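You operate a simulated robot arm through the tools that you are given. There is no shell and no other tool. Be economical: measure what you need, move in short steps, check, and stop when the job is done.

The job below is to be done with a simulated robot arm. You get a single attempt, and the scene is never put back.

JOB
Stack the white-band block on the red-band block on the subplate and lock the bridge over them.
Fine: the sides stand in line; the bridge screw ends tight.

Only the result counts: the job must be done as asked and must still hold three seconds after the hand-in. Knocking over, shifting, dropping, spilling or breaking anything else fails it.

ROBOT AND FRAMES
A 6-joint arm with a two-finger parallel gripper, fixed in place. Base frame: the origin is at the foot of the arm, x ahead of it, y to its left, z up; the work surface is at about z = 0. Lengths are in mm, angles in degrees, forces in N, time in s.
With the tool pointing down near the work surface it reaches from about 140 to 580 mm from the base axis. Its first joint turns from -66.0 to 66.0 degrees. Payload 2.1 kg.
The tool frame sits at the grasp point between the pads (the TCP): z along the fingers, y along the line on which they close. The tips reach 30 mm beyond it. Largest opening 94 mm; finger width 28, thickness 10; the body of the gripper, 50 by 96 mm, starts 55 mm behind the TCP.
Orientation is that of the tool frame in the base frame, as a unit quaternion [w, x, y, z]. With the fingers straight down and closing along the base's y, the tool's x points along the base's -x, its y along +y and its z along -z.

CONTROLS
- The arm moves only by the tool apply_moves. Its argument "deltas" is a list of rows, each a list of 7 numbers: the turn, a rotation vector about the tool's x, y, z in degrees, then the shift along the tool's x, y, z in m, then the gripper command, from -1 (fully open) to 1 (shut), values between in proportion. In form: [[ax, ay, az, x, y, z, gripper], ...]. A call has 1 to 8 rows; each row shifts and turns the commanded pose from where the row before left it, along the tool's axes as they then stand. Rows are played at 5 a second. More than 50 mm and 8.6 degrees between two rows, or a gripper value outside its range, and nothing of the call is played. A pose out of reach is approached as far as the arm can. The call stops where the force on the tool passes 60 N (or 10 N more than at its start, if that is more) or the arm is blocked; 0.2 s more then pass. Each finger travels about 72 mm/s and halts on what it meets, pressing with about 31 N; the grip force reading is that of the motor and also rises with nothing between the fingers. The clock runs only during rows and for 0.2 s after the last one: add rows that do not move to give the fingers time. The reply holds the time, the measured pose of the TCP, the force on the tool along the base axes, the opening and the grip force, in the units named above and with some noise.
- Cameras (640 x 400 px; columns grow to the right, rows downward): "scene" is fixed at [73.7, -386.3, 489.5]; the picture's right is [0.58, -0.82, 0.00], its down [-0.42, -0.30, -0.86] and it looks along [0.70, 0.49, -0.52] (base axes); focal length 222 px, centre (320, 200). "wrist" rides on the gripper at [-37, 0, -58] in the tool frame; the picture's right is [0.00, -1.00, 0.00], its down [0.97, 0.00, -0.24] and it looks along [0.24, 0.00, 0.97] (tool axes); focal length 218 px, centre (320, 200).
- capture(camera): a new picture of that camera. No time passes.
- probe_pixels(camera, pixels): for up to 12 pixels [column, row] of the newest picture of that camera ("zoom" is the newest enlarged one), the place [x, y, z] in the base frame of the surface seen there, good to about 3 mm. No time passes.
- close_up(camera, box): a new picture of the part [left, top, right, bottom] of that camera's present view, enlarged. No time passes.
- job_done(): hands the job in; it is judged then, once.

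Keep the steps short. Do not move on a guess: measure, check each grasp and each placing, and mend mistakes. In all there are 80 turns and 46 pictures (those below and enlarged ones count). Leave the gripper open and the arm clear of the work at the hand-in unless told otherwise, and finish with a single line.

The tools are called by a JSON object that holds its "op" and its "data". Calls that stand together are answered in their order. apply_moves: Moves the arm, as the interface text tells. Its arguments: {"type":"object","properties":{"deltas":{"type":"array"}},"required":["deltas"]} The other tools are called the same way: capture (camera) takes a picture; probe_pixels (camera, pixels) gives the place of the surface under pixels of a picture; close_up (camera, box) takes an enlarged picture of a part of a camera's view; job_done () hands the job in.

At the start:

```text
time: 0.0
tool_pos: [280.7, 10.5, 401.5]
ee_rot: [0.0, 0.002, 1.0, -0.001]
wrist_force: [0.0, -0.1, -0.3]
gripper_width: 94.1
grip_force: 0.0
```

scene: 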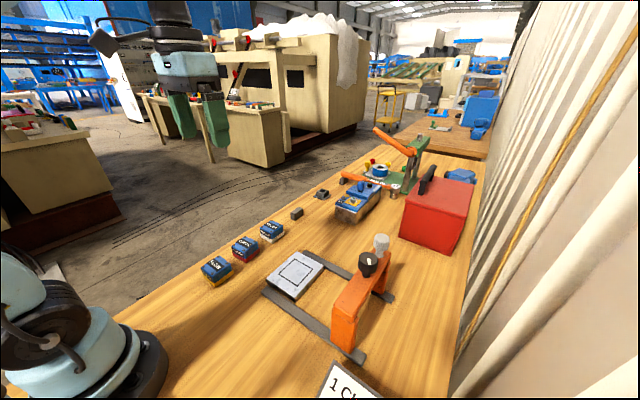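
wrist: 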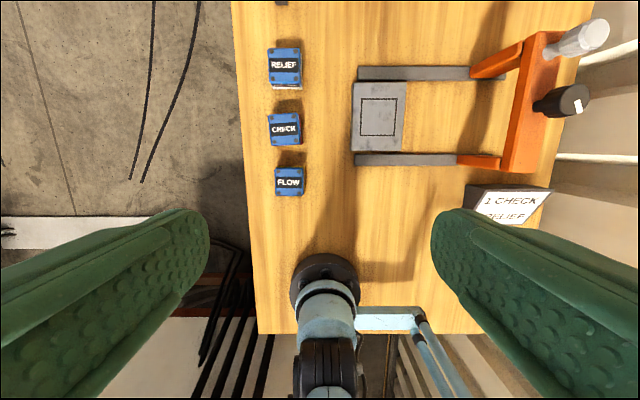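

I see three blocks (FLOW, CHECK, RELIEF), a subplate between two rails, an orange bridge with a black knob and a grey/white handle, and a card. I'll enlarge these first.

{"op": "close_up", "data": {"camera": "scene", "box": [180, 200, 320, 300]}}

{"op": "close_up", "data": {"camera": "scene", "box": [250, 220, 410, 400]}}

{"op": "close_up", "data": {"camera": "wrist", "box": [340, 0, 640, 230]}}

{"op": "probe_pixels", "data": {"camera": "wrist", "pixels": [[285, 65], [285, 128], [289, 182], [378, 117], [358, 85], [400, 150], [560, 101], [590, 35], [520, 130], [430, 73], [430, 159], [508, 207]]}}

```text
4.00 times, centred on (250, 250) of scene
```

zoom: 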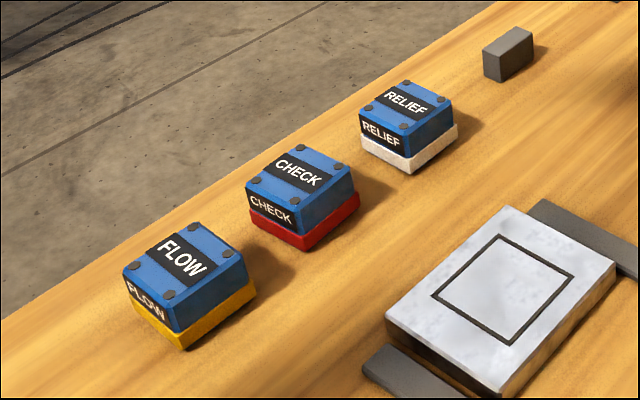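

```text
2.22 times, centred on (330, 310) of scene
```

zoom: 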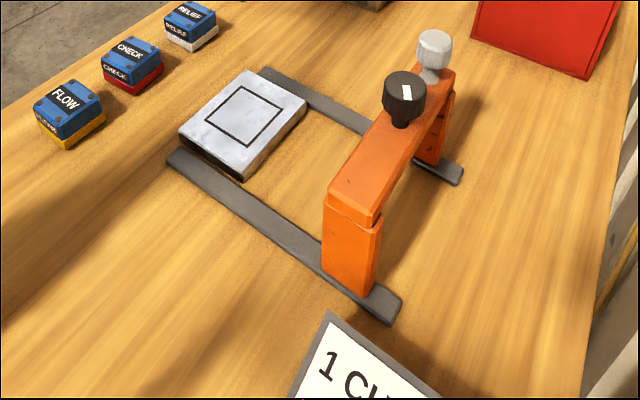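

```text
1.74 times, centred on (490, 115) of wrist
```

zoom: 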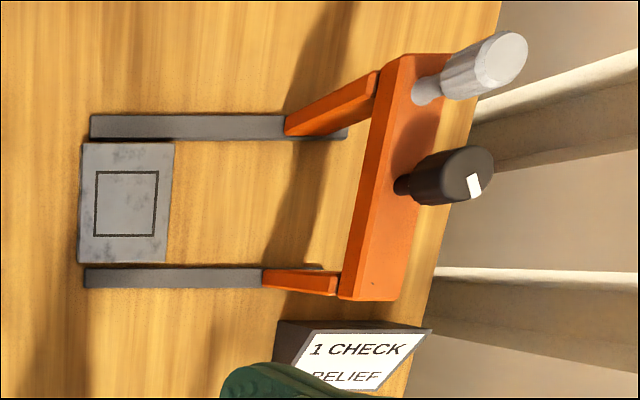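

```text
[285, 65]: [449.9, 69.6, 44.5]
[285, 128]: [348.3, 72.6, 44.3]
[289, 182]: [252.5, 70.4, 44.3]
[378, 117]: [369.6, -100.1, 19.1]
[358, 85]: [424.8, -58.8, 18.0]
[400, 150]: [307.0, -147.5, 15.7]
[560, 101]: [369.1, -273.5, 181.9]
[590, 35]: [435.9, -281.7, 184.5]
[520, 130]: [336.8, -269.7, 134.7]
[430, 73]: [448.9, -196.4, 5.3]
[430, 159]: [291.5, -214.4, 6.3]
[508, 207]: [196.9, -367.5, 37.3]
```

Block tops lie at z≈44, the plate top at z≈18 with its centre near (369,-103), and the bridge at y≈-270. I need to read the card and see the bridge from above, so I'll move the arm in -y at the present height.

{"op": "apply_moves", "data": {"deltas": [[0, 0, 0, 0, -0.045, 0, -1], [0, 0, 0, 0.0, -0.045, 0, -1], [0, 0, 0, 0.0, -0.045, 0, -1], [0, 0, 0, 0.0, -0.045, 0, -1], [0, 0, 0, 0.0, -0.045, 0, -1], [0, 0, 0, 0, 0, 0, -1]]}}

{"op": "capture", "data": {"camera": "wrist"}}

```text
time: 1.4
tool_pos: [278.1, -213.3, 402.8]
ee_rot: [0.0, 0.001, 1.0, -0.001]
wrist_force: [-0.4, -0.2, 0.1]
gripper_width: 93.9
grip_force: 0.1
```

```text
40 pictures are left
```

wrist: 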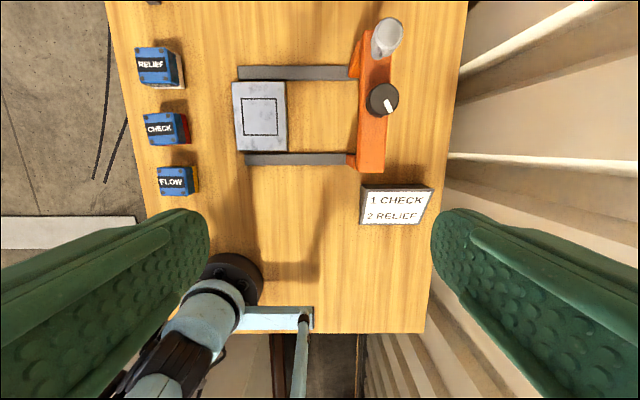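

The card says 1 CHECK, 2 RELIEF, which agrees with red below and white on top. I'll enlarge the bridge and plate and probe them.

{"op": "close_up", "data": {"camera": "wrist", "box": [220, 10, 440, 235]}}

{"op": "probe_pixels", "data": {"camera": "wrist", "pixels": [[244, 99], [276, 98], [244, 135], [277, 134], [380, 98], [388, 36], [362, 165], [385, 168], [365, 70], [388, 70], [242, 160], [242, 72]]}}

{"op": "close_up", "data": {"camera": "scene", "box": [320, 225, 410, 365]}}

```text
1.78 times, centred on (330, 122) of wrist
```

zoom: 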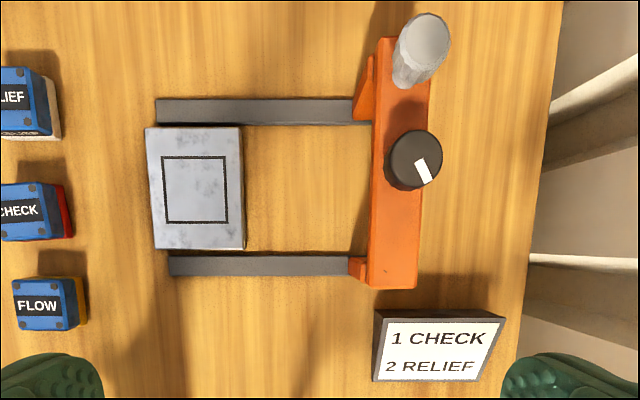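

```text
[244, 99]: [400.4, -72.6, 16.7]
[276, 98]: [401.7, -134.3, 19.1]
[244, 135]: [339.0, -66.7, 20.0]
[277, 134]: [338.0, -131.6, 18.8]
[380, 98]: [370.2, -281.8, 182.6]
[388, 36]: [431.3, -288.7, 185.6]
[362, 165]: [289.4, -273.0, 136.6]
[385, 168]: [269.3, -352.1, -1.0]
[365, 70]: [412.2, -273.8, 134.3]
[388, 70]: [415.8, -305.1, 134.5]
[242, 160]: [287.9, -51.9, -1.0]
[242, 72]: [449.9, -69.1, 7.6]
```

```text
2.86 times, centred on (365, 295) of scene
```

zoom: 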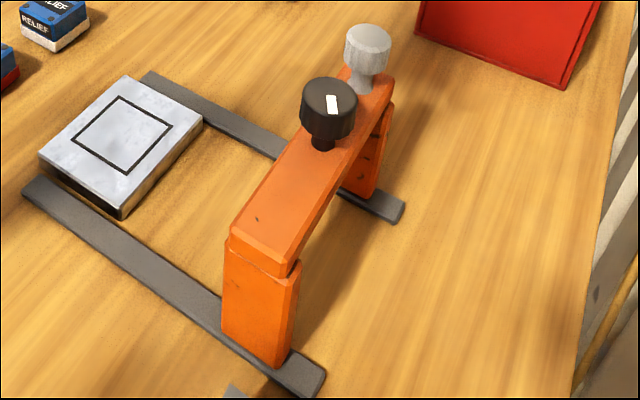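

The outline on the plate is about 63 mm square, centred near (370,-101) and turned slightly. The black knob with its mark is the screw, and the grey knob at (432,-286) is the slide handle. Next I'll look at the blocks from above.

{"op": "apply_moves", "data": {"deltas": [[0, 0, 0, -0.009, 0.0355, 0.025, -1], [0, 0, 0, -0.009, 0.0355, 0.025, -1], [0, 0, 0, -0.009, 0.0355, 0.025, -1], [0, 0, 0, -0.009, 0.0355, 0.025, -1], [0, 0, 0, -0.009, 0.0355, 0.025, -1], [0, 0, 0, -0.009, 0.0355, 0.025, -1], [0, 0, 0, -0.009, 0.0355, 0.025, -1], [0, 0, 0, -0.009, 0.0355, 0.025, -1]]}}

{"op": "capture", "data": {"camera": "wrist"}}

```text
time: 3.2
tool_pos: [354.1, 69.9, 202.2]
ee_rot: [0.001, 0.001, 1.0, -0.001]
wrist_force: [0.5, -0.5, 0.1]
gripper_width: 94.0
grip_force: 0.1
```

```text
37 pictures are left
```

wrist: 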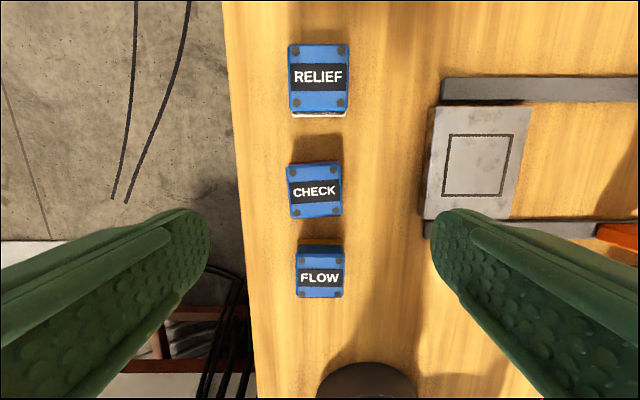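

I'll enlarge CHECK and RELIEF and the outline to get their angles and centres.

{"op": "close_up", "data": {"camera": "wrist", "box": [270, 30, 370, 230]}}

{"op": "probe_pixels", "data": {"camera": "wrist", "pixels": [[290, 164], [341, 161], [294, 218], [342, 214], [289, 45], [348, 45], [290, 109], [349, 109], [449, 136], [513, 135], [444, 194], [503, 194]]}}

```text
2.00 times, centred on (320, 130) of wrist
```

zoom: 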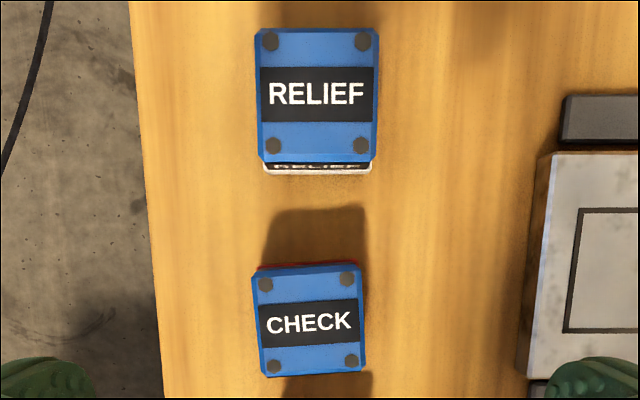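

```text
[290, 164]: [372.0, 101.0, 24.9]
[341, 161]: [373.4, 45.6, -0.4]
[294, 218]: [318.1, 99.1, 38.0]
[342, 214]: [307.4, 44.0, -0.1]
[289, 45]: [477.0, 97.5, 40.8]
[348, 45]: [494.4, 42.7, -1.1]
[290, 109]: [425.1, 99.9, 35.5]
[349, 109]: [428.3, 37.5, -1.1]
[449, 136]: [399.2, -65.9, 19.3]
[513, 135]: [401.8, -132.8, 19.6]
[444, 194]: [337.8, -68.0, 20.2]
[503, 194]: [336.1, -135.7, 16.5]
```

Computed from the bolt heads: CHECK is at (346.2, 75.2) turned about +4.2°, and RELIEF is at (451, 71.7) turned about 0°. Both are roughly 54 mm wide. Now I'll look straight down on the plate for its exact pose.

{"op": "apply_moves", "data": {"deltas": [[0, 0, 0, -0.003, -0.035, 0.002, -1], [0, 0, 0, -0.003, -0.035, 0.002, -1], [0, 0, 0, -0.003, -0.035, 0.002, -1], [0, 0, 0, -0.003, -0.035, 0.002, -1], [0, 0, 0, -0.003, -0.035, 0.002, -1], [0, 0, 0, 0, 0, 0, -1], [0, 0, 0, 0, 0, 0, -1]]}}

{"op": "close_up", "data": {"camera": "wrist", "box": [220, 70, 420, 195]}}

{"op": "capture", "data": {"camera": "wrist"}}

```text
time: 4.8
tool_pos: [368.0, -108.1, 193.1]
ee_rot: [0.001, 0.0, 1.0, -0.001]
wrist_force: [-0.2, 0.3, 0.1]
gripper_width: 94.3
grip_force: 0.1
```

```text
3.20 times, centred on (320, 132) of wrist
```

zoom: 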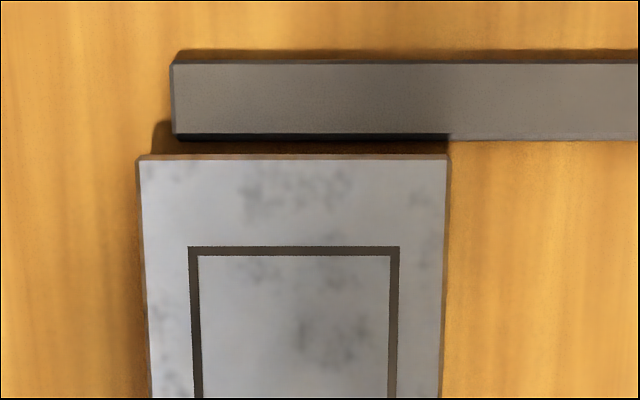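

```text
34 pictures are left
```

wrist: 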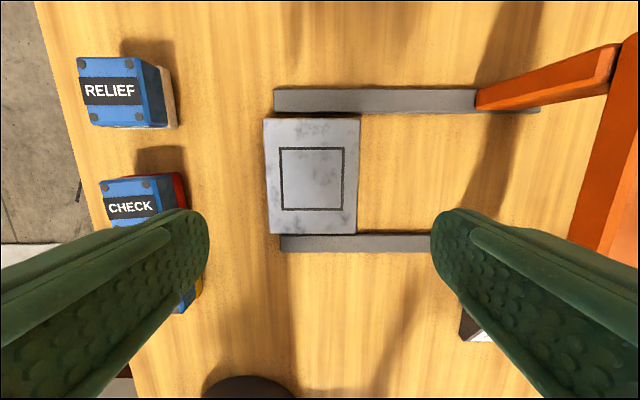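

{"op": "close_up", "data": {"camera": "wrist", "box": [220, 115, 420, 240]}}

```text
3.20 times, centred on (320, 178) of wrist
```

zoom: 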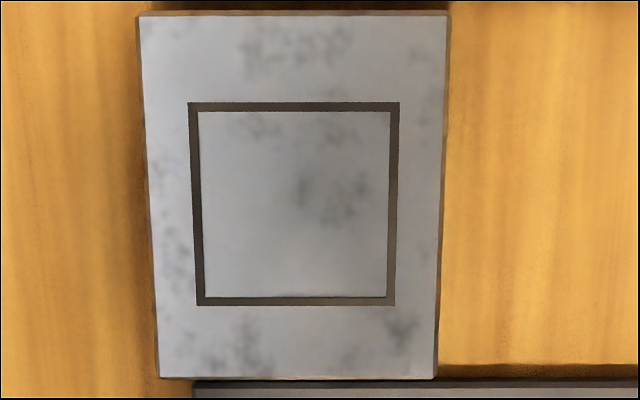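

The outline is 65 mm square, centred at (370, -100) with no turn. Now I'll go above CHECK at (346.2, 75.2), turn the gripper +4.2° about vertical, and settle.

{"op": "apply_moves", "data": {"deltas": [[0, 0, 0, 0.0044, 0.0366, 0.013, -1], [0, 0, 0, 0.0044, 0.0366, 0.013, -1], [0, 0, 0, 0.0044, 0.0366, 0.013, -1], [0, 0, 0, 0.0044, 0.0366, 0.013, -1], [0, 0, 0, 0.0044, 0.0366, 0.013, -1], [0, 0, -4.2, 0, 0, 0, -1], [0, 0, 0, 0, 0, 0, -1], [0, 0, 0, 0, 0, 0, -1]]}}

{"op": "close_up", "data": {"camera": "wrist", "box": [220, 130, 420, 255]}}

```text
time: 6.6
tool_pos: [345.6, 76.3, 125.3]
ee_rot: [0.001, -0.035, 0.999, -0.002]
wrist_force: [-0.5, -0.5, -0.4]
gripper_width: 94.0
grip_force: 0.1
```

```text
3.20 times, centred on (320, 192) of wrist
```

zoom: 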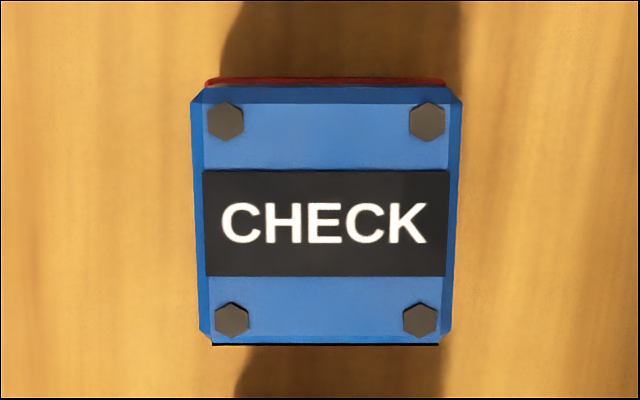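

The gripper is lined up with CHECK. The bolts put its centre 2.6 mm along tool -x and 1.2 mm along tool -y, so I'll correct by that, go down to TCP z≈45, and close.

{"op": "apply_moves", "data": {"deltas": [[0, 0, 0, -0.0026, -0.0012, 0, -1], [0, 0, 0, 0, 0, 0.04, -1], [0, 0, 0, 0, 0, 0.025, -1], [0, 0, 0, 0, 0, 0.016, -1], [0, 0, 0, 0, 0, 0, -1], [0, 0, 0, 0, 0, 0, -1]]}}

{"op": "apply_moves", "data": {"deltas": [[0, 0, 0, 0, 0, 0, 0.3], [0, 0, 0, 0, 0, 0, 0.3], [0, 0, 0, 0, 0, 0, 0.3], [0, 0, 0, 0, 0, 0, 0.3]]}}

```text
time: 8.0
tool_pos: [348.2, 76.4, 46.0]
ee_rot: [0.002, -0.036, 0.999, -0.002]
wrist_force: [-0.3, 0.1, 0.4]
gripper_width: 94.0
grip_force: 0.1
```

```text
time: 9.0
tool_pos: [348.7, 76.9, 46.1]
ee_rot: [0.0, -0.036, 0.999, -0.001]
wrist_force: [0.0, -1.5, -0.1]
gripper_width: 59.3
grip_force: 30.9
```

Closed on 59.3 mm at 31 N. I'll lift it and check the hold.

{"op": "apply_moves", "data": {"deltas": [[0, 0, 0, 0, 0, -0.02, 0.3], [0, 0, 0, 0, 0, -0.04, 0.3], [0, 0, 0, 0, 0, -0.04, 0.3], [0, 0, 4.2, 0, 0, 0, 0.3], [0, 0, 0, 0, 0, 0, 0.3], [0, 0, 0, 0, 0, 0, 0.3]]}}

{"op": "close_up", "data": {"camera": "wrist", "box": [200, 100, 440, 400]}}

```text
time: 10.4
tool_pos: [348.8, 77.4, 145.4]
ee_rot: [0.001, 0.001, 1.0, -0.001]
wrist_force: [-0.3, 0.8, -3.5]
gripper_width: 59.3
grip_force: 31.4
```

```text
1.33 times, centred on (320, 250) of wrist
```

zoom: 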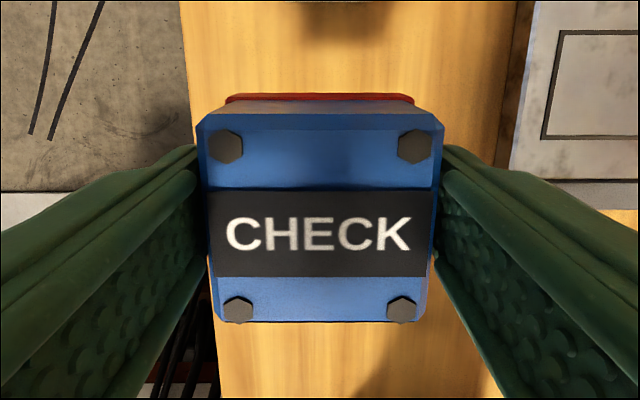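

CHECK is held square, with its centre about 1.4 mm along tool +x from the TCP. I'll carry it above the outline with TCP target (371.4, -100).

{"op": "apply_moves", "data": {"deltas": [[0, 0, 0, -0.0045, -0.0354, 0, 0.3], [0, 0, 0, -0.0045, -0.0354, 0, 0.3], [0, 0, 0, -0.0045, -0.0354, 0, 0.3], [0, 0, 0, -0.0045, -0.0354, 0, 0.3], [0, 0, 0, -0.0045, -0.0354, 0, 0.3], [0, 0, 0, 0, 0, 0.04, 0.3], [0, 0, 0, 0, 0, 0, 0.3], [0, 0, 0, 0, 0, 0, 0.3]]}}

{"op": "capture", "data": {"camera": "wrist"}}

{"op": "close_up", "data": {"camera": "scene", "box": [220, 190, 400, 320]}}

```text
time: 12.2
tool_pos: [368.9, -101.6, 105.4]
ee_rot: [0.0, 0.001, 1.0, -0.001]
wrist_force: [0.1, 0.8, -3.6]
gripper_width: 59.4
grip_force: 31.2
```

```text
30 pictures are left
```

wrist: 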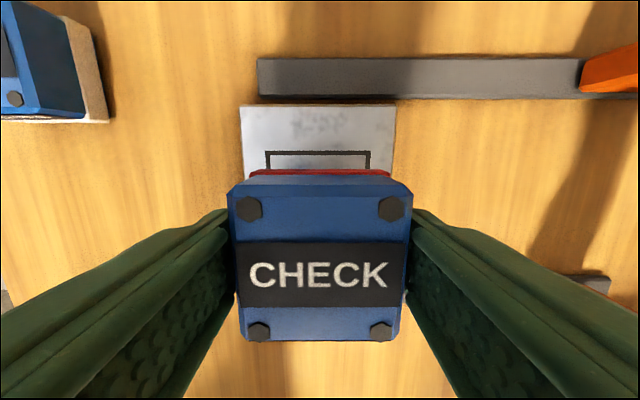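

```text
3.08 times, centred on (310, 255) of scene
```

zoom: 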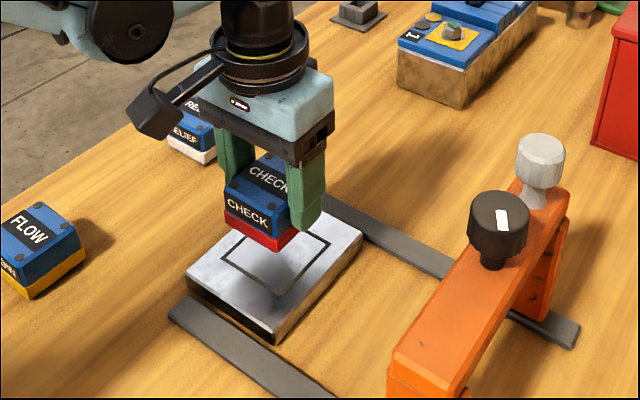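

The outline's far edge at row 153 puts its centre 1.5 mm along tool +y and about 0 in x from the TCP. With the held offset, I'll shift tool x -1.3 and y +1.5 mm, then lower slowly.

{"op": "apply_moves", "data": {"deltas": [[0, 0, 0, -0.0013, 0.0015, 0, 0.3], [0, 0, 0, 0, 0, 0.025, 0.3], [0, 0, 0, 0, 0, 0.008, 0.3], [0, 0, 0, 0, 0, 0.003, 0.3], [0, 0, 0, 0, 0, 0, 0.3], [0, 0, 0, 0, 0, 0, 0.3]]}}

{"op": "capture", "data": {"camera": "wrist"}}

```text
time: 13.6
tool_pos: [371.9, -99.7, 70.4]
ee_rot: [0.001, 0.0, 1.0, -0.001]
wrist_force: [0.0, -0.2, -3.4]
gripper_width: 59.2
grip_force: 31.2
```

```text
28 pictures are left
```

wrist: 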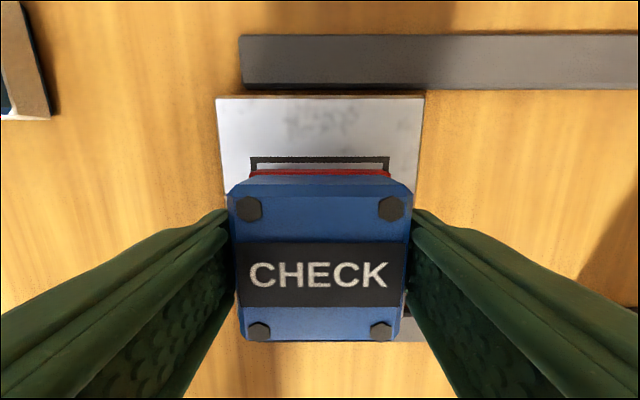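

The outline (cols 250–389) and the block are now centred in both directions. I'll lower in small steps to contact.

{"op": "apply_moves", "data": {"deltas": [[0, 0, 0, 0, 0, 0.003, 0.3], [0, 0, 0, 0, 0, 0.001, 0.3], [0, 0, 0, 0, 0, 0.001, 0.3], [0, 0, 0, 0, 0, 0, 0.3]]}}

```text
time: 14.6
tool_pos: [371.7, -101.8, 65.2]
ee_rot: [0.001, 0.001, 1.0, -0.001]
wrist_force: [-4.2, -0.5, 24.8]
gripper_width: 59.5
grip_force: 31.5
```

Contact reads 25 N at z≈65. I'll ease off 0.5 mm, open, rise, and look.

{"op": "apply_moves", "data": {"deltas": [[0, 0, 0, 0, 0, -0.0006, 0.3], [0, 0, 0, 0, 0, 0, 0.0], [0, 0, 0, 0, 0, 0, -1], [0, 0, 0, 0, 0, 0, -1], [0, 0, 0, 0, 0, -0.03, -1], [0, 0, 0, 0, 0, -0.045, -1], [0, 0, 0, 0, 0, -0.045, -1], [0, 0, 0, 0, 0, 0, -1]]}}

{"op": "close_up", "data": {"camera": "wrist", "box": [220, 115, 420, 240]}}

```text
time: 16.4
tool_pos: [367.3, -98.8, 183.8]
ee_rot: [0.001, 0.001, 1.0, -0.001]
wrist_force: [-0.2, -0.3, 0.9]
gripper_width: 94.0
grip_force: 0.0
```

```text
3.20 times, centred on (320, 178) of wrist
```

zoom: 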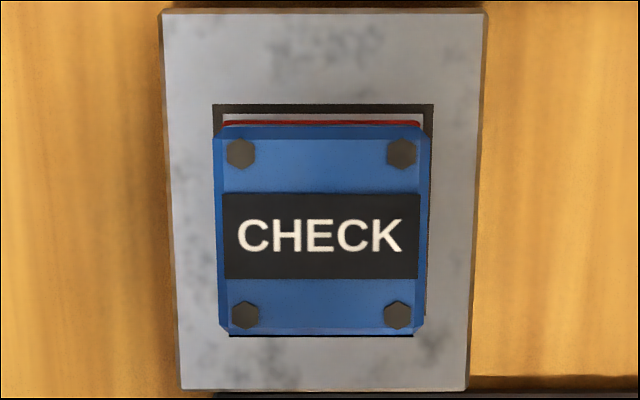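

CHECK sits square inside the outline at about (369.7, -99.1). Now I'll go above RELIEF at (451, 71.7).

{"op": "apply_moves", "data": {"deltas": [[0, 0, 0, -0.0162, 0.0342, 0.0118, -1], [0, 0, 0, -0.0162, 0.0342, 0.0118, -1], [0, 0, 0, -0.0162, 0.0342, 0.0118, -1], [0, 0, 0, -0.0162, 0.0342, 0.0118, -1], [0, 0, 0, -0.0162, 0.0342, 0.0118, -1], [0, 0, 0, 0, 0, 0, -1], [0, 0, 0, 0, 0, 0, -1], [0, 0, 0, 0, 0, 0, -1]]}}

{"op": "close_up", "data": {"camera": "wrist", "box": [220, 130, 420, 255]}}

```text
time: 18.2
tool_pos: [453.1, 71.8, 126.4]
ee_rot: [0.0, 0.001, 1.0, -0.001]
wrist_force: [0.8, 0.0, -0.2]
gripper_width: 94.0
grip_force: 0.1
```

```text
3.20 times, centred on (320, 192) of wrist
```

zoom: 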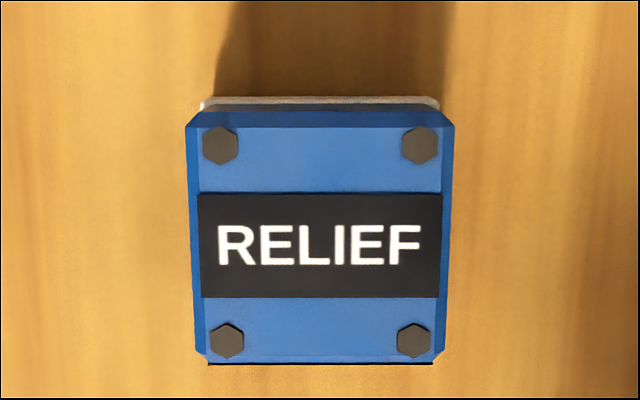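

RELIEF is square to the gripper, with its centre about 2–3 mm along tool +x. I'll shift, go down to z≈45.5, and close.

{"op": "apply_moves", "data": {"deltas": [[0, 0, 0, 0.003, 0, 0, -1], [0, 0, 0, 0, 0, 0.04, -1], [0, 0, 0, 0, 0, 0.025, -1], [0, 0, 0, 0, 0, 0.0155, -1], [0, 0, 0, 0, 0, 0, -1], [0, 0, 0, 0, 0, 0, -1]]}}

{"op": "apply_moves", "data": {"deltas": [[0, 0, 0, 0, 0, 0, 0.3], [0, 0, 0, 0, 0, 0, 0.3], [0, 0, 0, 0, 0, 0, 0.3], [0, 0, 0, 0, 0, 0, 0.3]]}}

{"op": "apply_moves", "data": {"deltas": [[0, 0, 0, 0, 0, -0.02, 0.3], [0, 0, 0, 0, 0, -0.04, 0.3], [0, 0, 0, 0, 0, -0.045, 0.3], [0, 0, 0, 0, 0, -0.03, 0.3], [0, 0, 0, 0, 0, 0, 0.3], [0, 0, 0, 0, 0, 0, 0.3]]}}

{"op": "capture", "data": {"camera": "wrist"}}

```text
time: 19.6
tool_pos: [449.8, 70.9, 45.1]
ee_rot: [0.0, 0.001, 1.0, -0.001]
wrist_force: [0.6, 0.5, -0.2]
gripper_width: 94.0
grip_force: 0.1
```

```text
time: 20.6
tool_pos: [449.7, 71.1, 44.9]
ee_rot: [0.001, 0.001, 1.0, -0.002]
wrist_force: [0.8, 0.6, 0.0]
gripper_width: 58.9
grip_force: 31.6
```

```text
time: 22.0
tool_pos: [450.7, 73.4, 179.7]
ee_rot: [0.001, 0.0, 1.0, -0.001]
wrist_force: [-0.2, -0.5, -3.0]
gripper_width: 59.4
grip_force: 31.1
```

```text
25 pictures are left
```

wrist: 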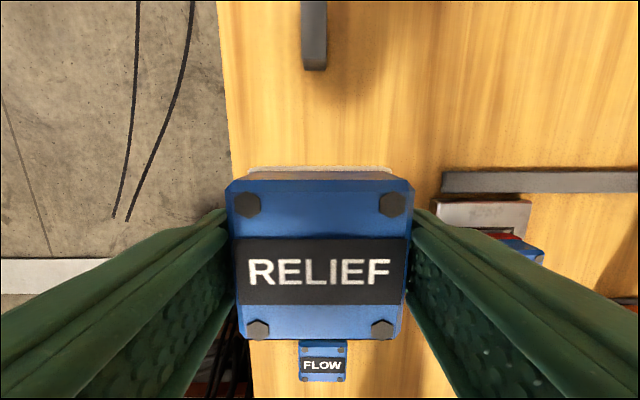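

RELIEF is held, with its centre about 0.5 mm along tool -x. I'll carry it above CHECK, then down to TCP z≈130, where the block's bottom is about 20 mm above CHECK.

{"op": "apply_moves", "data": {"deltas": [[0, 0, 0, 0.0162, -0.0345, 0, 0.3], [0, 0, 0, 0.0162, -0.0345, 0, 0.3], [0, 0, 0, 0.0162, -0.0345, 0, 0.3], [0, 0, 0, 0.0162, -0.0345, 0, 0.3], [0, 0, 0, 0.0162, -0.0345, 0, 0.3], [0, 0, 0, 0, 0, 0, 0.3], [0, 0, 0, 0, 0, 0.045, 0.3], [0, 0, 0, 0, 0, 0, 0.3]]}}

{"op": "apply_moves", "data": {"deltas": [[0, 0, 0, 0, 0, 0, 0.3], [0, 0, 0, 0, 0, 0, 0.3]]}}

{"op": "close_up", "data": {"camera": "wrist", "box": [220, 90, 420, 215]}}

{"op": "close_up", "data": {"camera": "scene", "box": [250, 200, 350, 310]}}

```text
time: 23.8
tool_pos: [369.6, -100.6, 136.1]
ee_rot: [0.001, 0.0, 1.0, 0.0]
wrist_force: [-0.1, 1.0, -3.9]
gripper_width: 59.2
grip_force: 31.0
```

```text
time: 24.4
tool_pos: [369.1, -100.7, 137.4]
ee_rot: [0.001, 0.0, 1.0, 0.0]
wrist_force: [0.5, 0.1, -3.9]
gripper_width: 59.2
grip_force: 31.4
```

```text
3.20 times, centred on (320, 152) of wrist
```

zoom: 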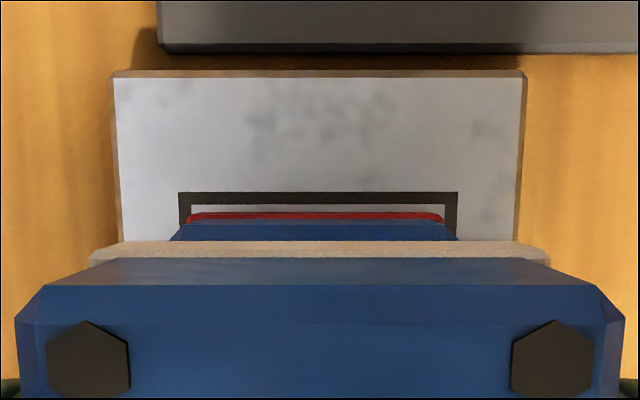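

```text
3.64 times, centred on (300, 255) of scene
```

zoom: 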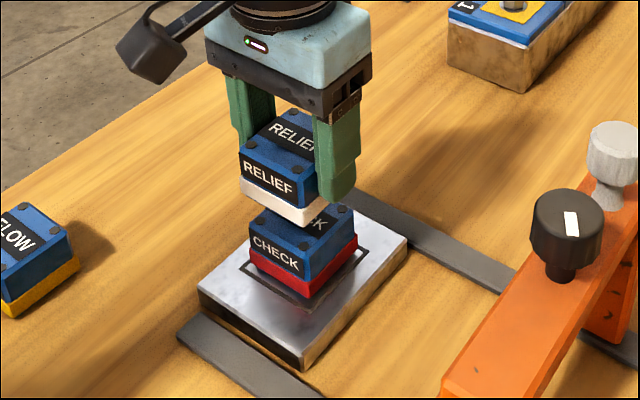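

In the wrist zoom the red band's middle is at col 315 against the white's at 319, so CHECK lies about 1 mm along tool +y and about 0.5 mm along tool -x. I'll correct that and go down 22 mm for a closer check.

{"op": "apply_moves", "data": {"deltas": [[0, 0, 0, -0.0005, 0.001, 0, 0.3], [0, 0, 0, 0, 0, 0.015, 0.3], [0, 0, 0, 0, 0, 0.007, 0.3], [0, 0, 0, 0, 0, 0, 0.3], [0, 0, 0, 0, 0, 0, 0.3]]}}

{"op": "close_up", "data": {"camera": "wrist", "box": [220, 90, 420, 215]}}

{"op": "close_up", "data": {"camera": "scene", "box": [270, 210, 350, 300]}}

```text
time: 25.6
tool_pos: [368.9, -99.5, 114.2]
ee_rot: [0.001, 0.002, 1.0, -0.001]
wrist_force: [0.2, -0.2, -3.0]
gripper_width: 59.4
grip_force: 31.0
```

```text
3.20 times, centred on (320, 152) of wrist
```

zoom: 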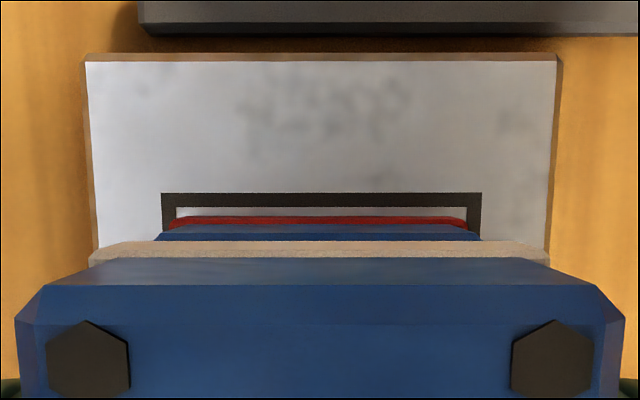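

```text
4.44 times, centred on (310, 255) of scene
```

zoom: 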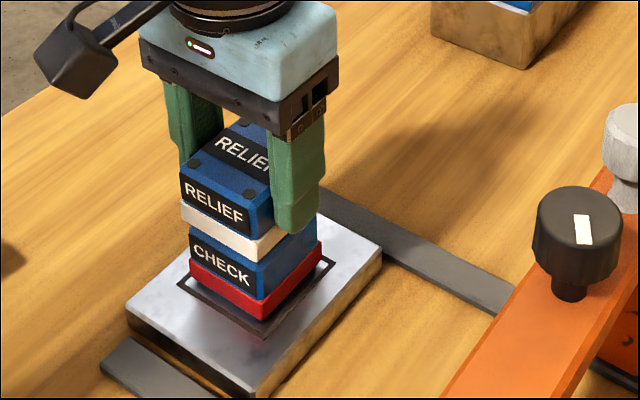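

y now agrees within 0.3 mm, and in x the white edge still sits about 0.7–1 mm short. I'll nudge tool x -0.7 mm and lower to contact.

{"op": "apply_moves", "data": {"deltas": [[0, 0, 0, -0.0007, 0.0002, 0, 0.3], [0, 0, 0, 0, 0, 0.003, 0.3], [0, 0, 0, 0, 0, 0.001, 0.3], [0, 0, 0, 0, 0, 0.001, 0.3], [0, 0, 0, 0, 0, 0, 0.3]]}}

```text
time: 26.8
tool_pos: [369.4, -100.0, 109.0]
ee_rot: [0.001, 0.001, 1.0, -0.001]
wrist_force: [-3.0, -0.6, 25.0]
gripper_width: 59.4
grip_force: 31.6
```

Contact reads 25 N at z=109, as expected. I'll ease off, open, rise, and check.

{"op": "apply_moves", "data": {"deltas": [[0, 0, 0, 0, 0, -0.0007, 0.3], [0, 0, 0, 0, 0, 0, 0.0], [0, 0, 0, 0, 0, 0, -1], [0, 0, 0, 0, 0, 0, -1], [0, 0, 0, 0, 0, -0.03, -1], [0, 0, 0, 0, 0, -0.045, -1], [0, 0, 0, 0, 0, 0, -1], [0, 0, 0, 0, 0, 0, -1]]}}

{"op": "close_up", "data": {"camera": "wrist", "box": [220, 115, 420, 240]}}

{"op": "close_up", "data": {"camera": "scene", "box": [275, 230, 325, 290]}}

```text
time: 28.6
tool_pos: [370.3, -99.8, 184.6]
ee_rot: [0.0, 0.001, 1.0, -0.001]
wrist_force: [0.3, 0.5, -0.1]
gripper_width: 94.1
grip_force: 0.0
```

```text
3.20 times, centred on (320, 178) of wrist
```

zoom: 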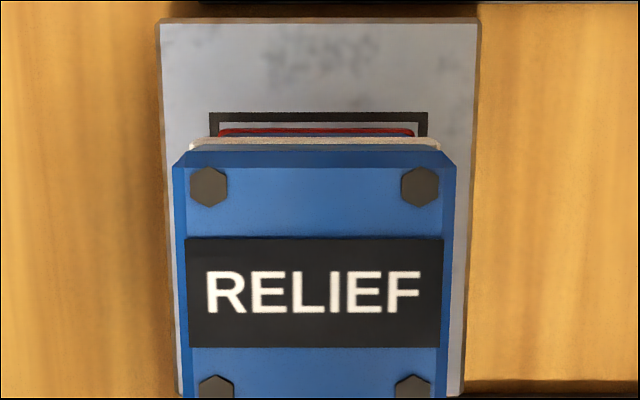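

```text
6.67 times, centred on (300, 260) of scene
```

zoom: 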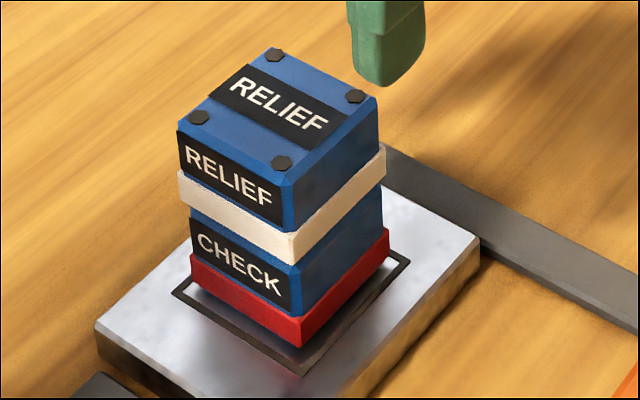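

The bands line up within about 0.5 mm in both views. Now for the bridge: I'll go up and over it to view the knobs from above.

{"op": "apply_moves", "data": {"deltas": [[0, 0, 0, 0, 0, -0.045, -1], [0, 0, 0, 0, -0.01, -0.04, -1], [0, 0, 0, -0.006, -0.045, 0, -1], [0, 0, 0, -0.006, -0.045, 0, -1], [0, 0, 0, -0.006, -0.045, 0, -1], [0, 0, 0, -0.006, -0.04, 0, -1], [0, 0, 0, 0, 0, 0, -1], [0, 0, 0, 0, 0, 0, -1]]}}

{"op": "capture", "data": {"camera": "wrist"}}

```text
time: 30.4
tool_pos: [392.8, -283.4, 267.7]
ee_rot: [0.001, 0.001, 1.0, -0.001]
wrist_force: [0.2, -0.1, 0.2]
gripper_width: 93.8
grip_force: 0.2
```

```text
18 pictures are left
```

wrist: 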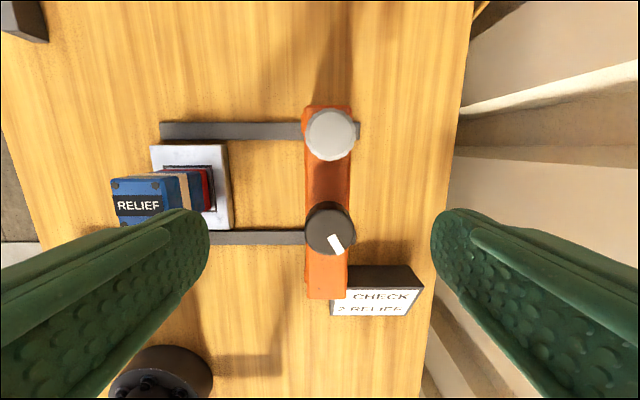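

{"op": "probe_pixels", "data": {"camera": "wrist", "pixels": [[331, 135], [308, 135], [354, 135], [330, 228], [308, 228], [350, 228], [308, 190], [347, 190], [312, 290], [340, 290], [355, 125], [290, 238]]}}

{"op": "close_up", "data": {"camera": "scene", "box": [330, 225, 410, 290]}}

```text
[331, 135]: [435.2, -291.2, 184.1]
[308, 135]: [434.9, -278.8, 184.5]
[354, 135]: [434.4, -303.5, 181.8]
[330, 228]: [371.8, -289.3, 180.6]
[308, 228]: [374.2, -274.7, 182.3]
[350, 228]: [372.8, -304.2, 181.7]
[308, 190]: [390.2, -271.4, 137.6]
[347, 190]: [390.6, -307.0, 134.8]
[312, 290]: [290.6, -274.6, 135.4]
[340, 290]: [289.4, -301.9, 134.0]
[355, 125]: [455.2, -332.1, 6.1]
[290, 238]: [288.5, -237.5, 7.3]
```

```text
6.15 times, centred on (370, 258) of scene
```

zoom: 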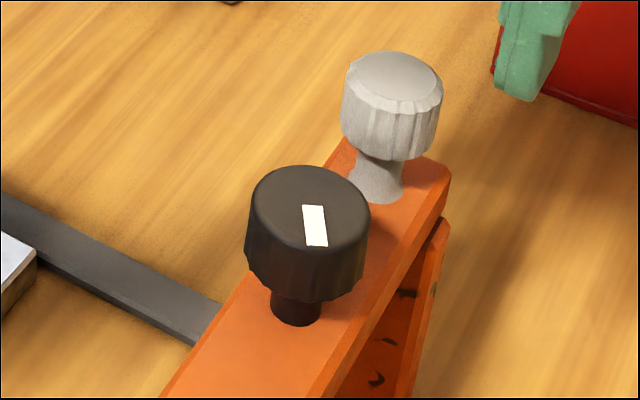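

Black screw is at (372,-289), grey handle at (435,-291), both about 32 mm wide, with tops at z≈183 and the beam top at z≈135. I'll grip the grey handle with TCP z≈173 and slide the bridge by it.

{"op": "apply_moves", "data": {"deltas": [[0, 0, 0, -0.042, -0.0075, 0, -1], [0, 0, 0, 0, 0, 0.04, -1], [0, 0, 0, 0, 0, 0.035, -1], [0, 0, 0, 0, 0, 0.015, -1], [0, 0, 0, 0, 0, 0, -1], [0, 0, 0, 0, 0, 0, -1]]}}

{"op": "capture", "data": {"camera": "wrist"}}

```text
time: 31.8
tool_pos: [433.7, -292.2, 179.4]
ee_rot: [0.001, 0.001, 1.0, -0.001]
wrist_force: [-0.5, -0.1, 0.6]
gripper_width: 94.0
grip_force: 0.2
```

```text
16 pictures are left
```

wrist: 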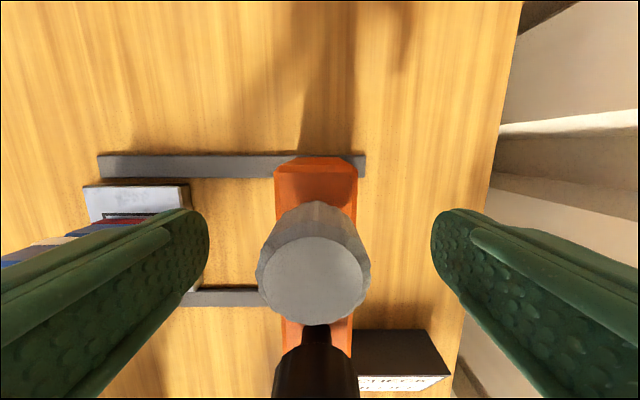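

The handle is centred between the fingers, about 1.3 mm towards +y. I'll lower 6 mm and close.

{"op": "apply_moves", "data": {"deltas": [[0, 0, 0, 0, 0.0012, 0.006, -1], [0, 0, 0, 0, 0, 0, -1], [0, 0, 0, 0, 0, 0, 0.8], [0, 0, 0, 0, 0, 0, 0.8], [0, 0, 0, 0, 0, 0, 0.8], [0, 0, 0, 0, 0, 0, 0.8], [0, 0, 0, 0, 0, 0, 0.8]]}}

```text
time: 33.4
tool_pos: [434.4, -290.2, 172.9]
ee_rot: [0.001, 0.001, 1.0, 0.0]
wrist_force: [-1.3, 3.5, -2.3]
gripper_width: 31.8
grip_force: 44.9
```

Gripped at 31.8 mm. I'll slide a short 20 mm towards +y and watch the force.

{"op": "apply_moves", "data": {"deltas": [[0, 0, 0, 0, 0.01, 0, 0.8], [0, 0, 0, 0, 0.01, 0, 0.8], [0, 0, 0, 0, 0, 0, 0.8]]}}

{"op": "close_up", "data": {"camera": "scene", "box": [250, 210, 410, 370]}}

```text
time: 34.2
tool_pos: [434.5, -268.6, 173.8]
ee_rot: [-0.001, 0.001, 1.0, 0.0]
wrist_force: [-20.0, -0.8, -18.5]
gripper_width: 31.7
grip_force: 45.1
```

```text
2.50 times, centred on (330, 290) of scene
```

zoom: 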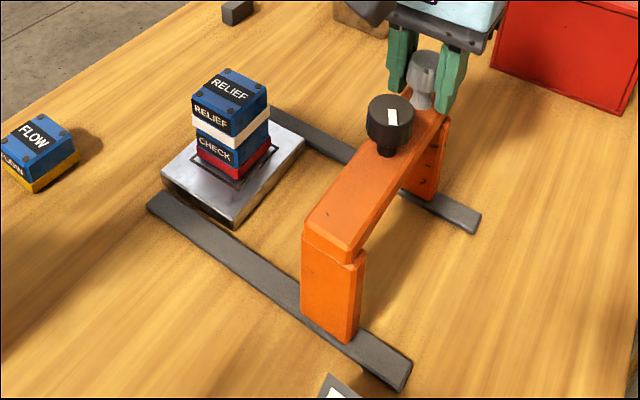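

The bridge slides with it, with side forces of -20 N in x and -18 N in z. I'll relieve these a little (tool x +0.8 mm, z +0.6 mm) and continue.

{"op": "apply_moves", "data": {"deltas": [[0, 0, 0, 0.0008, 0.012, 0.0006, 0.8], [0, 0, 0, 0, 0.015, 0, 0.8], [0, 0, 0, 0, 0.015, 0, 0.8], [0, 0, 0, 0, 0, 0, 0.8]]}}

```text
time: 35.2
tool_pos: [434.8, -227.1, 174.1]
ee_rot: [0.001, 0.0, 1.0, 0.0]
wrist_force: [-13.0, -0.6, 3.7]
gripper_width: 31.6
grip_force: 44.6
```

{"op": "apply_moves", "data": {"deltas": [[0, 0, 0, 0.0008, 0.015, 0, 0.8], [0, 0, 0, 0, 0.015, 0, 0.8], [0, 0, 0, 0, 0.015, 0, 0.8], [0, 0, 0, 0, 0.015, 0, 0.8], [0, 0, 0, 0, 0, 0, 0.8]]}}

```text
time: 36.4
tool_pos: [433.0, -166.9, 173.0]
ee_rot: [0.002, 0.0, 1.0, 0.0]
wrist_force: [11.1, 0.1, 24.9]
gripper_width: 31.6
grip_force: 44.8
```

The y force is near zero at y=-167. I'll relieve z and continue carefully towards the stack, looking at the clearance under the beam first.

{"op": "apply_moves", "data": {"deltas": [[0, 0, 0, -0.0004, 0.008, -0.0008, 0.8], [0, 0, 0, 0, 0, 0, 0.8]]}}

{"op": "close_up", "data": {"camera": "scene", "box": [260, 205, 380, 325]}}

```text
time: 37.0
tool_pos: [435.1, -158.7, 172.7]
ee_rot: [0.002, 0.001, 1.0, -0.001]
wrist_force: [8.2, -1.5, -0.3]
gripper_width: 31.6
grip_force: 45.7
```

```text
3.33 times, centred on (320, 265) of scene
```

zoom: 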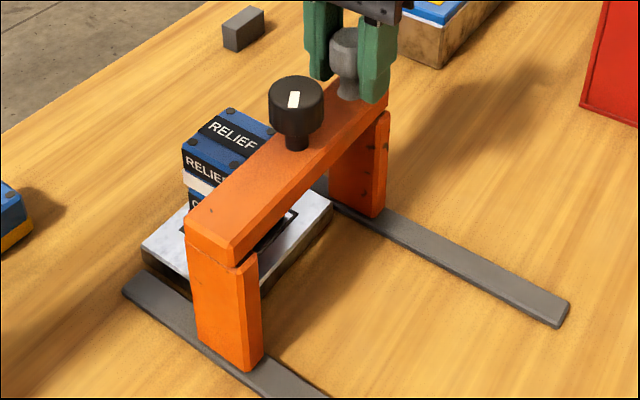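

I'll creep 25 mm in 5 mm steps past the stack's edge, watching the y force.

{"op": "apply_moves", "data": {"deltas": [[0, 0, 0, 0, 0.005, 0, 0.8], [0, 0, 0, 0, 0.005, 0, 0.8], [0, 0, 0, 0, 0.005, 0, 0.8], [0, 0, 0, 0, 0.005, 0, 0.8], [0, 0, 0, 0, 0.005, 0, 0.8], [0, 0, 0, 0, 0, 0, 0.8]]}}

{"op": "close_up", "data": {"camera": "scene", "box": [260, 205, 380, 325]}}

```text
time: 38.4
tool_pos: [434.5, -134.9, 174.1]
ee_rot: [0.0, 0.001, 1.0, 0.0]
wrist_force: [-16.1, -0.6, -27.0]
gripper_width: 31.7
grip_force: 45.7
```

```text
3.33 times, centred on (320, 265) of scene
```

zoom: 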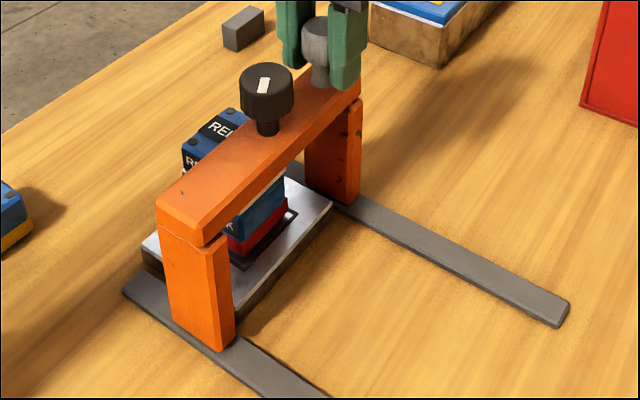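

No y force, and the stack is unmoved. I'll slide the remaining ~34 mm in small steps to put the screw over the block centre at y≈-100.

{"op": "apply_moves", "data": {"deltas": [[0, 0, 0, 0.0006, 0.006, 0.0007, 0.8], [0, 0, 0, 0, 0.006, 0, 0.8], [0, 0, 0, 0, 0.006, 0, 0.8], [0, 0, 0, 0, 0.006, 0, 0.8], [0, 0, 0, 0, 0.005, 0, 0.8], [0, 0, 0, 0, 0.004, 0, 0.8], [0, 0, 0, 0, 0, 0, 0.8]]}}

{"op": "apply_moves", "data": {"deltas": [[0, 0, 0, 0, 0, 0, 0.8]]}}

{"op": "close_up", "data": {"camera": "scene", "box": [250, 205, 350, 315]}}

```text
time: 40.0
tool_pos: [434.5, -102.1, 174.8]
ee_rot: [0.002, 0.001, 1.0, -0.001]
wrist_force: [7.7, -1.8, -20.0]
gripper_width: 31.8
grip_force: 45.3
```

```text
time: 40.4
tool_pos: [434.7, -102.0, 173.1]
ee_rot: [0.003, 0.001, 1.0, -0.001]
wrist_force: [7.5, -0.2, -26.0]
gripper_width: 31.6
grip_force: 44.9
```

```text
3.64 times, centred on (300, 260) of scene
```

zoom: 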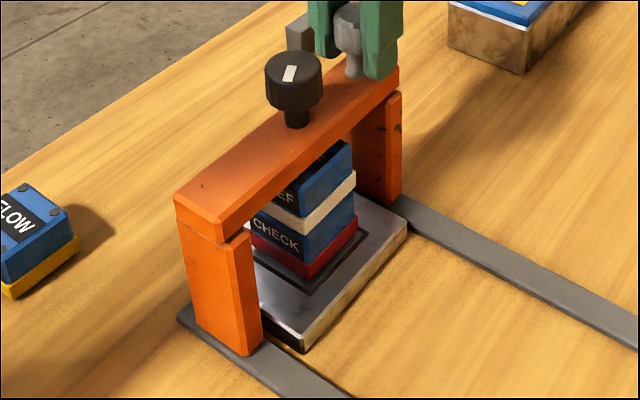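

At y=-102 there's still no stop. I'll move the last 2 mm, relieve z, then open and rise to view from above.

{"op": "apply_moves", "data": {"deltas": [[0, 0, 0, 0, 0.0015, 0.0006, 0.8], [0, 0, 0, 0, 0, 0, 0.8], [0, 0, 0, 0, 0, 0, 0.8]]}}

{"op": "apply_moves", "data": {"deltas": [[0, 0, 0, 0, 0, 0, 0.2], [0, 0, 0, 0, 0, 0, -1], [0, 0, 0, 0, 0, 0, -1], [0, 0, 0, 0, 0, 0, -1], [0, 0, 0, 0, 0, -0.04, -1], [0, 0, 0, 0.035, 0, -0.03, -1], [0, 0, 0, 0.03, 0, 0, -1], [0, 0, 0, 0, 0, 0, -1]]}}

{"op": "capture", "data": {"camera": "wrist"}}

```text
time: 41.2
tool_pos: [434.4, -100.4, 173.3]
ee_rot: [0.002, 0.001, 1.0, 0.0]
wrist_force: [1.2, -1.9, 13.8]
gripper_width: 31.5
grip_force: 44.5
```

```text
time: 43.0
tool_pos: [367.1, -99.9, 244.0]
ee_rot: [0.001, 0.001, 1.0, 0.0]
wrist_force: [-0.4, -0.6, -0.2]
gripper_width: 93.7
grip_force: 0.1
```

```text
11 pictures are left
```

wrist: 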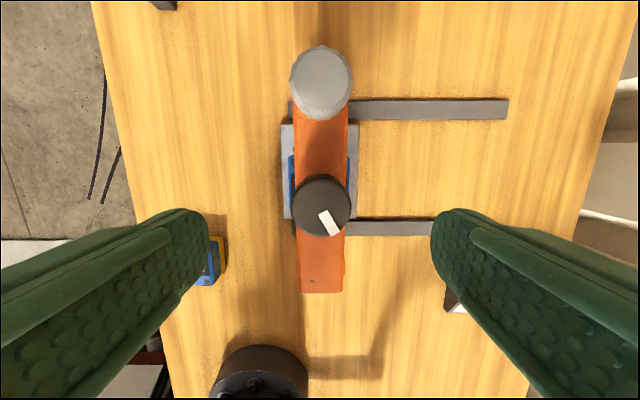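

The bridge is centred over the plate and stack. The knob centre computes to about (370.6,-101). I'll centre on it while still high, close the opening to about 50 mm so the fingers clear the grey handle, and pre-turn anticlockwise by 88°.

{"op": "apply_moves", "data": {"deltas": [[0, 0, 0, -0.0035, -0.001, 0, -0.06], [0, 0, -8, 0, 0, 0, -0.06], [0, 0, -8, 0, 0, 0, -0.06], [0, 0, -8, 0, 0, 0, -0.06], [0, 0, -8, 0, 0, 0, -0.06], [0, 0, -8, 0, 0, 0, -0.06], [0, 0, -8, 0, 0, 0, -0.06], [0, 0, -8, 0, 0, 0, -0.06]]}}

{"op": "apply_moves", "data": {"deltas": [[0, 0, -8, 0, 0, 0, -0.06], [0, 0, -8, 0, 0, 0, -0.06], [0, 0, -8, 0, 0, 0, -0.06], [0, 0, -8, 0, 0, 0, -0.06], [0, 0, 0, 0, 0, 0, -0.06], [0, 0, 0, 0, 0, 0, -0.06]]}}

{"op": "capture", "data": {"camera": "wrist"}}

```text
time: 44.8
tool_pos: [371.8, -100.7, 242.8]
ee_rot: [0.001, -0.471, 0.882, -0.002]
wrist_force: [0.1, -1.2, 0.3]
gripper_width: 49.7
grip_force: 0.0
```

```text
time: 46.2
tool_pos: [372.8, -100.4, 243.1]
ee_rot: [0.0, -0.695, 0.719, -0.001]
wrist_force: [-0.1, 0.4, -0.1]
gripper_width: 50.0
grip_force: 0.1
```

```text
10 pictures are left
```

wrist: 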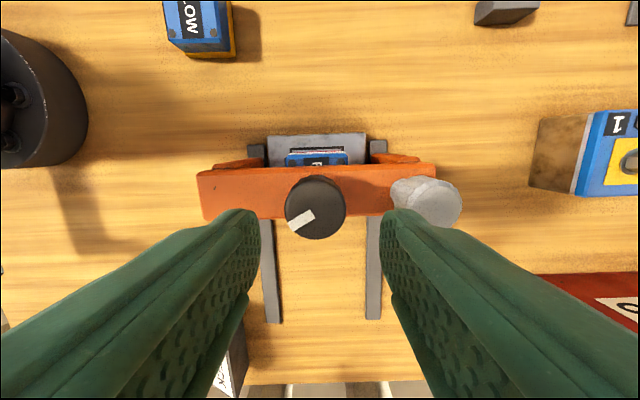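

The knob sits about 2 mm along tool +y and about 1.5 mm along tool -x. I'll shift, descend to z≈173, and look at the fit from the scene camera.

{"op": "apply_moves", "data": {"deltas": [[0, 0, 0, -0.0015, 0.002, 0, -0.06], [0, 0, 0, 0, 0, 0.04, -0.06], [0, 0, 0, 0, 0, 0.02, -0.06], [0, 0, 0, 0, 0, 0.01, -0.06], [0, 0, 0, 0, 0, 0, -0.06], [0, 0, 0, 0, 0, 0, -0.06]]}}

{"op": "close_up", "data": {"camera": "scene", "box": [270, 180, 370, 280]}}

```text
time: 47.6
tool_pos: [372.4, -99.7, 172.8]
ee_rot: [0.0, -0.694, 0.72, -0.002]
wrist_force: [0.3, 0.1, 0.4]
gripper_width: 49.9
grip_force: 0.1
```

```text
4.00 times, centred on (320, 230) of scene
```

zoom: 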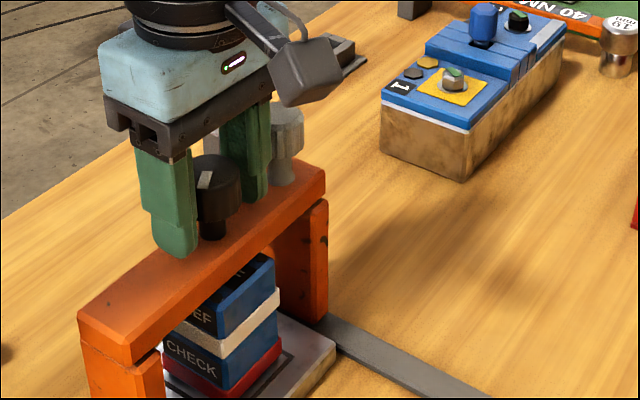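

The fingers straddle the knob well. I'll close, then turn clockwise in steps, watching force and rotation.

{"op": "apply_moves", "data": {"deltas": [[0, 0, 0, 0, 0, 0, 0.8], [0, 0, 0, 0, 0, 0, 0.8], [0, 0, 0, 0, 0, 0, 0.8]]}}

{"op": "apply_moves", "data": {"deltas": [[0, 0, 8, 0, 0, 0, 0.8], [0, 0, 8, 0, 0, 0, 0.8], [0, 0, 8, 0, 0, 0, 0.8], [0, 0, 8, 0, 0, 0, 0.8], [0, 0, 8, 0, 0, 0, 0.8], [0, 0, 0, 0, 0, 0, 0.8]]}}

{"op": "close_up", "data": {"camera": "wrist", "box": [200, 150, 440, 400]}}

```text
time: 48.4
tool_pos: [370.6, -99.3, 172.3]
ee_rot: [-0.002, -0.694, 0.72, 0.001]
wrist_force: [-23.9, 2.0, -3.6]
gripper_width: 35.5
grip_force: 45.2
```

```text
time: 49.8
tool_pos: [371.0, -100.5, 173.1]
ee_rot: [0.001, -0.405, 0.914, -0.001]
wrist_force: [-9.2, 1.8, -1.6]
gripper_width: 35.5
grip_force: 45.5
```

```text
1.60 times, centred on (320, 275) of wrist
```

zoom: 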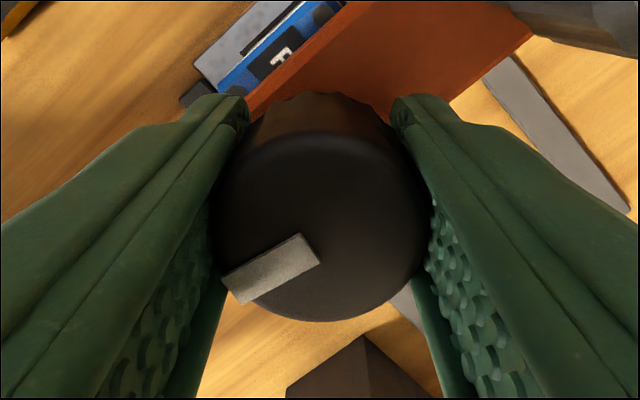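

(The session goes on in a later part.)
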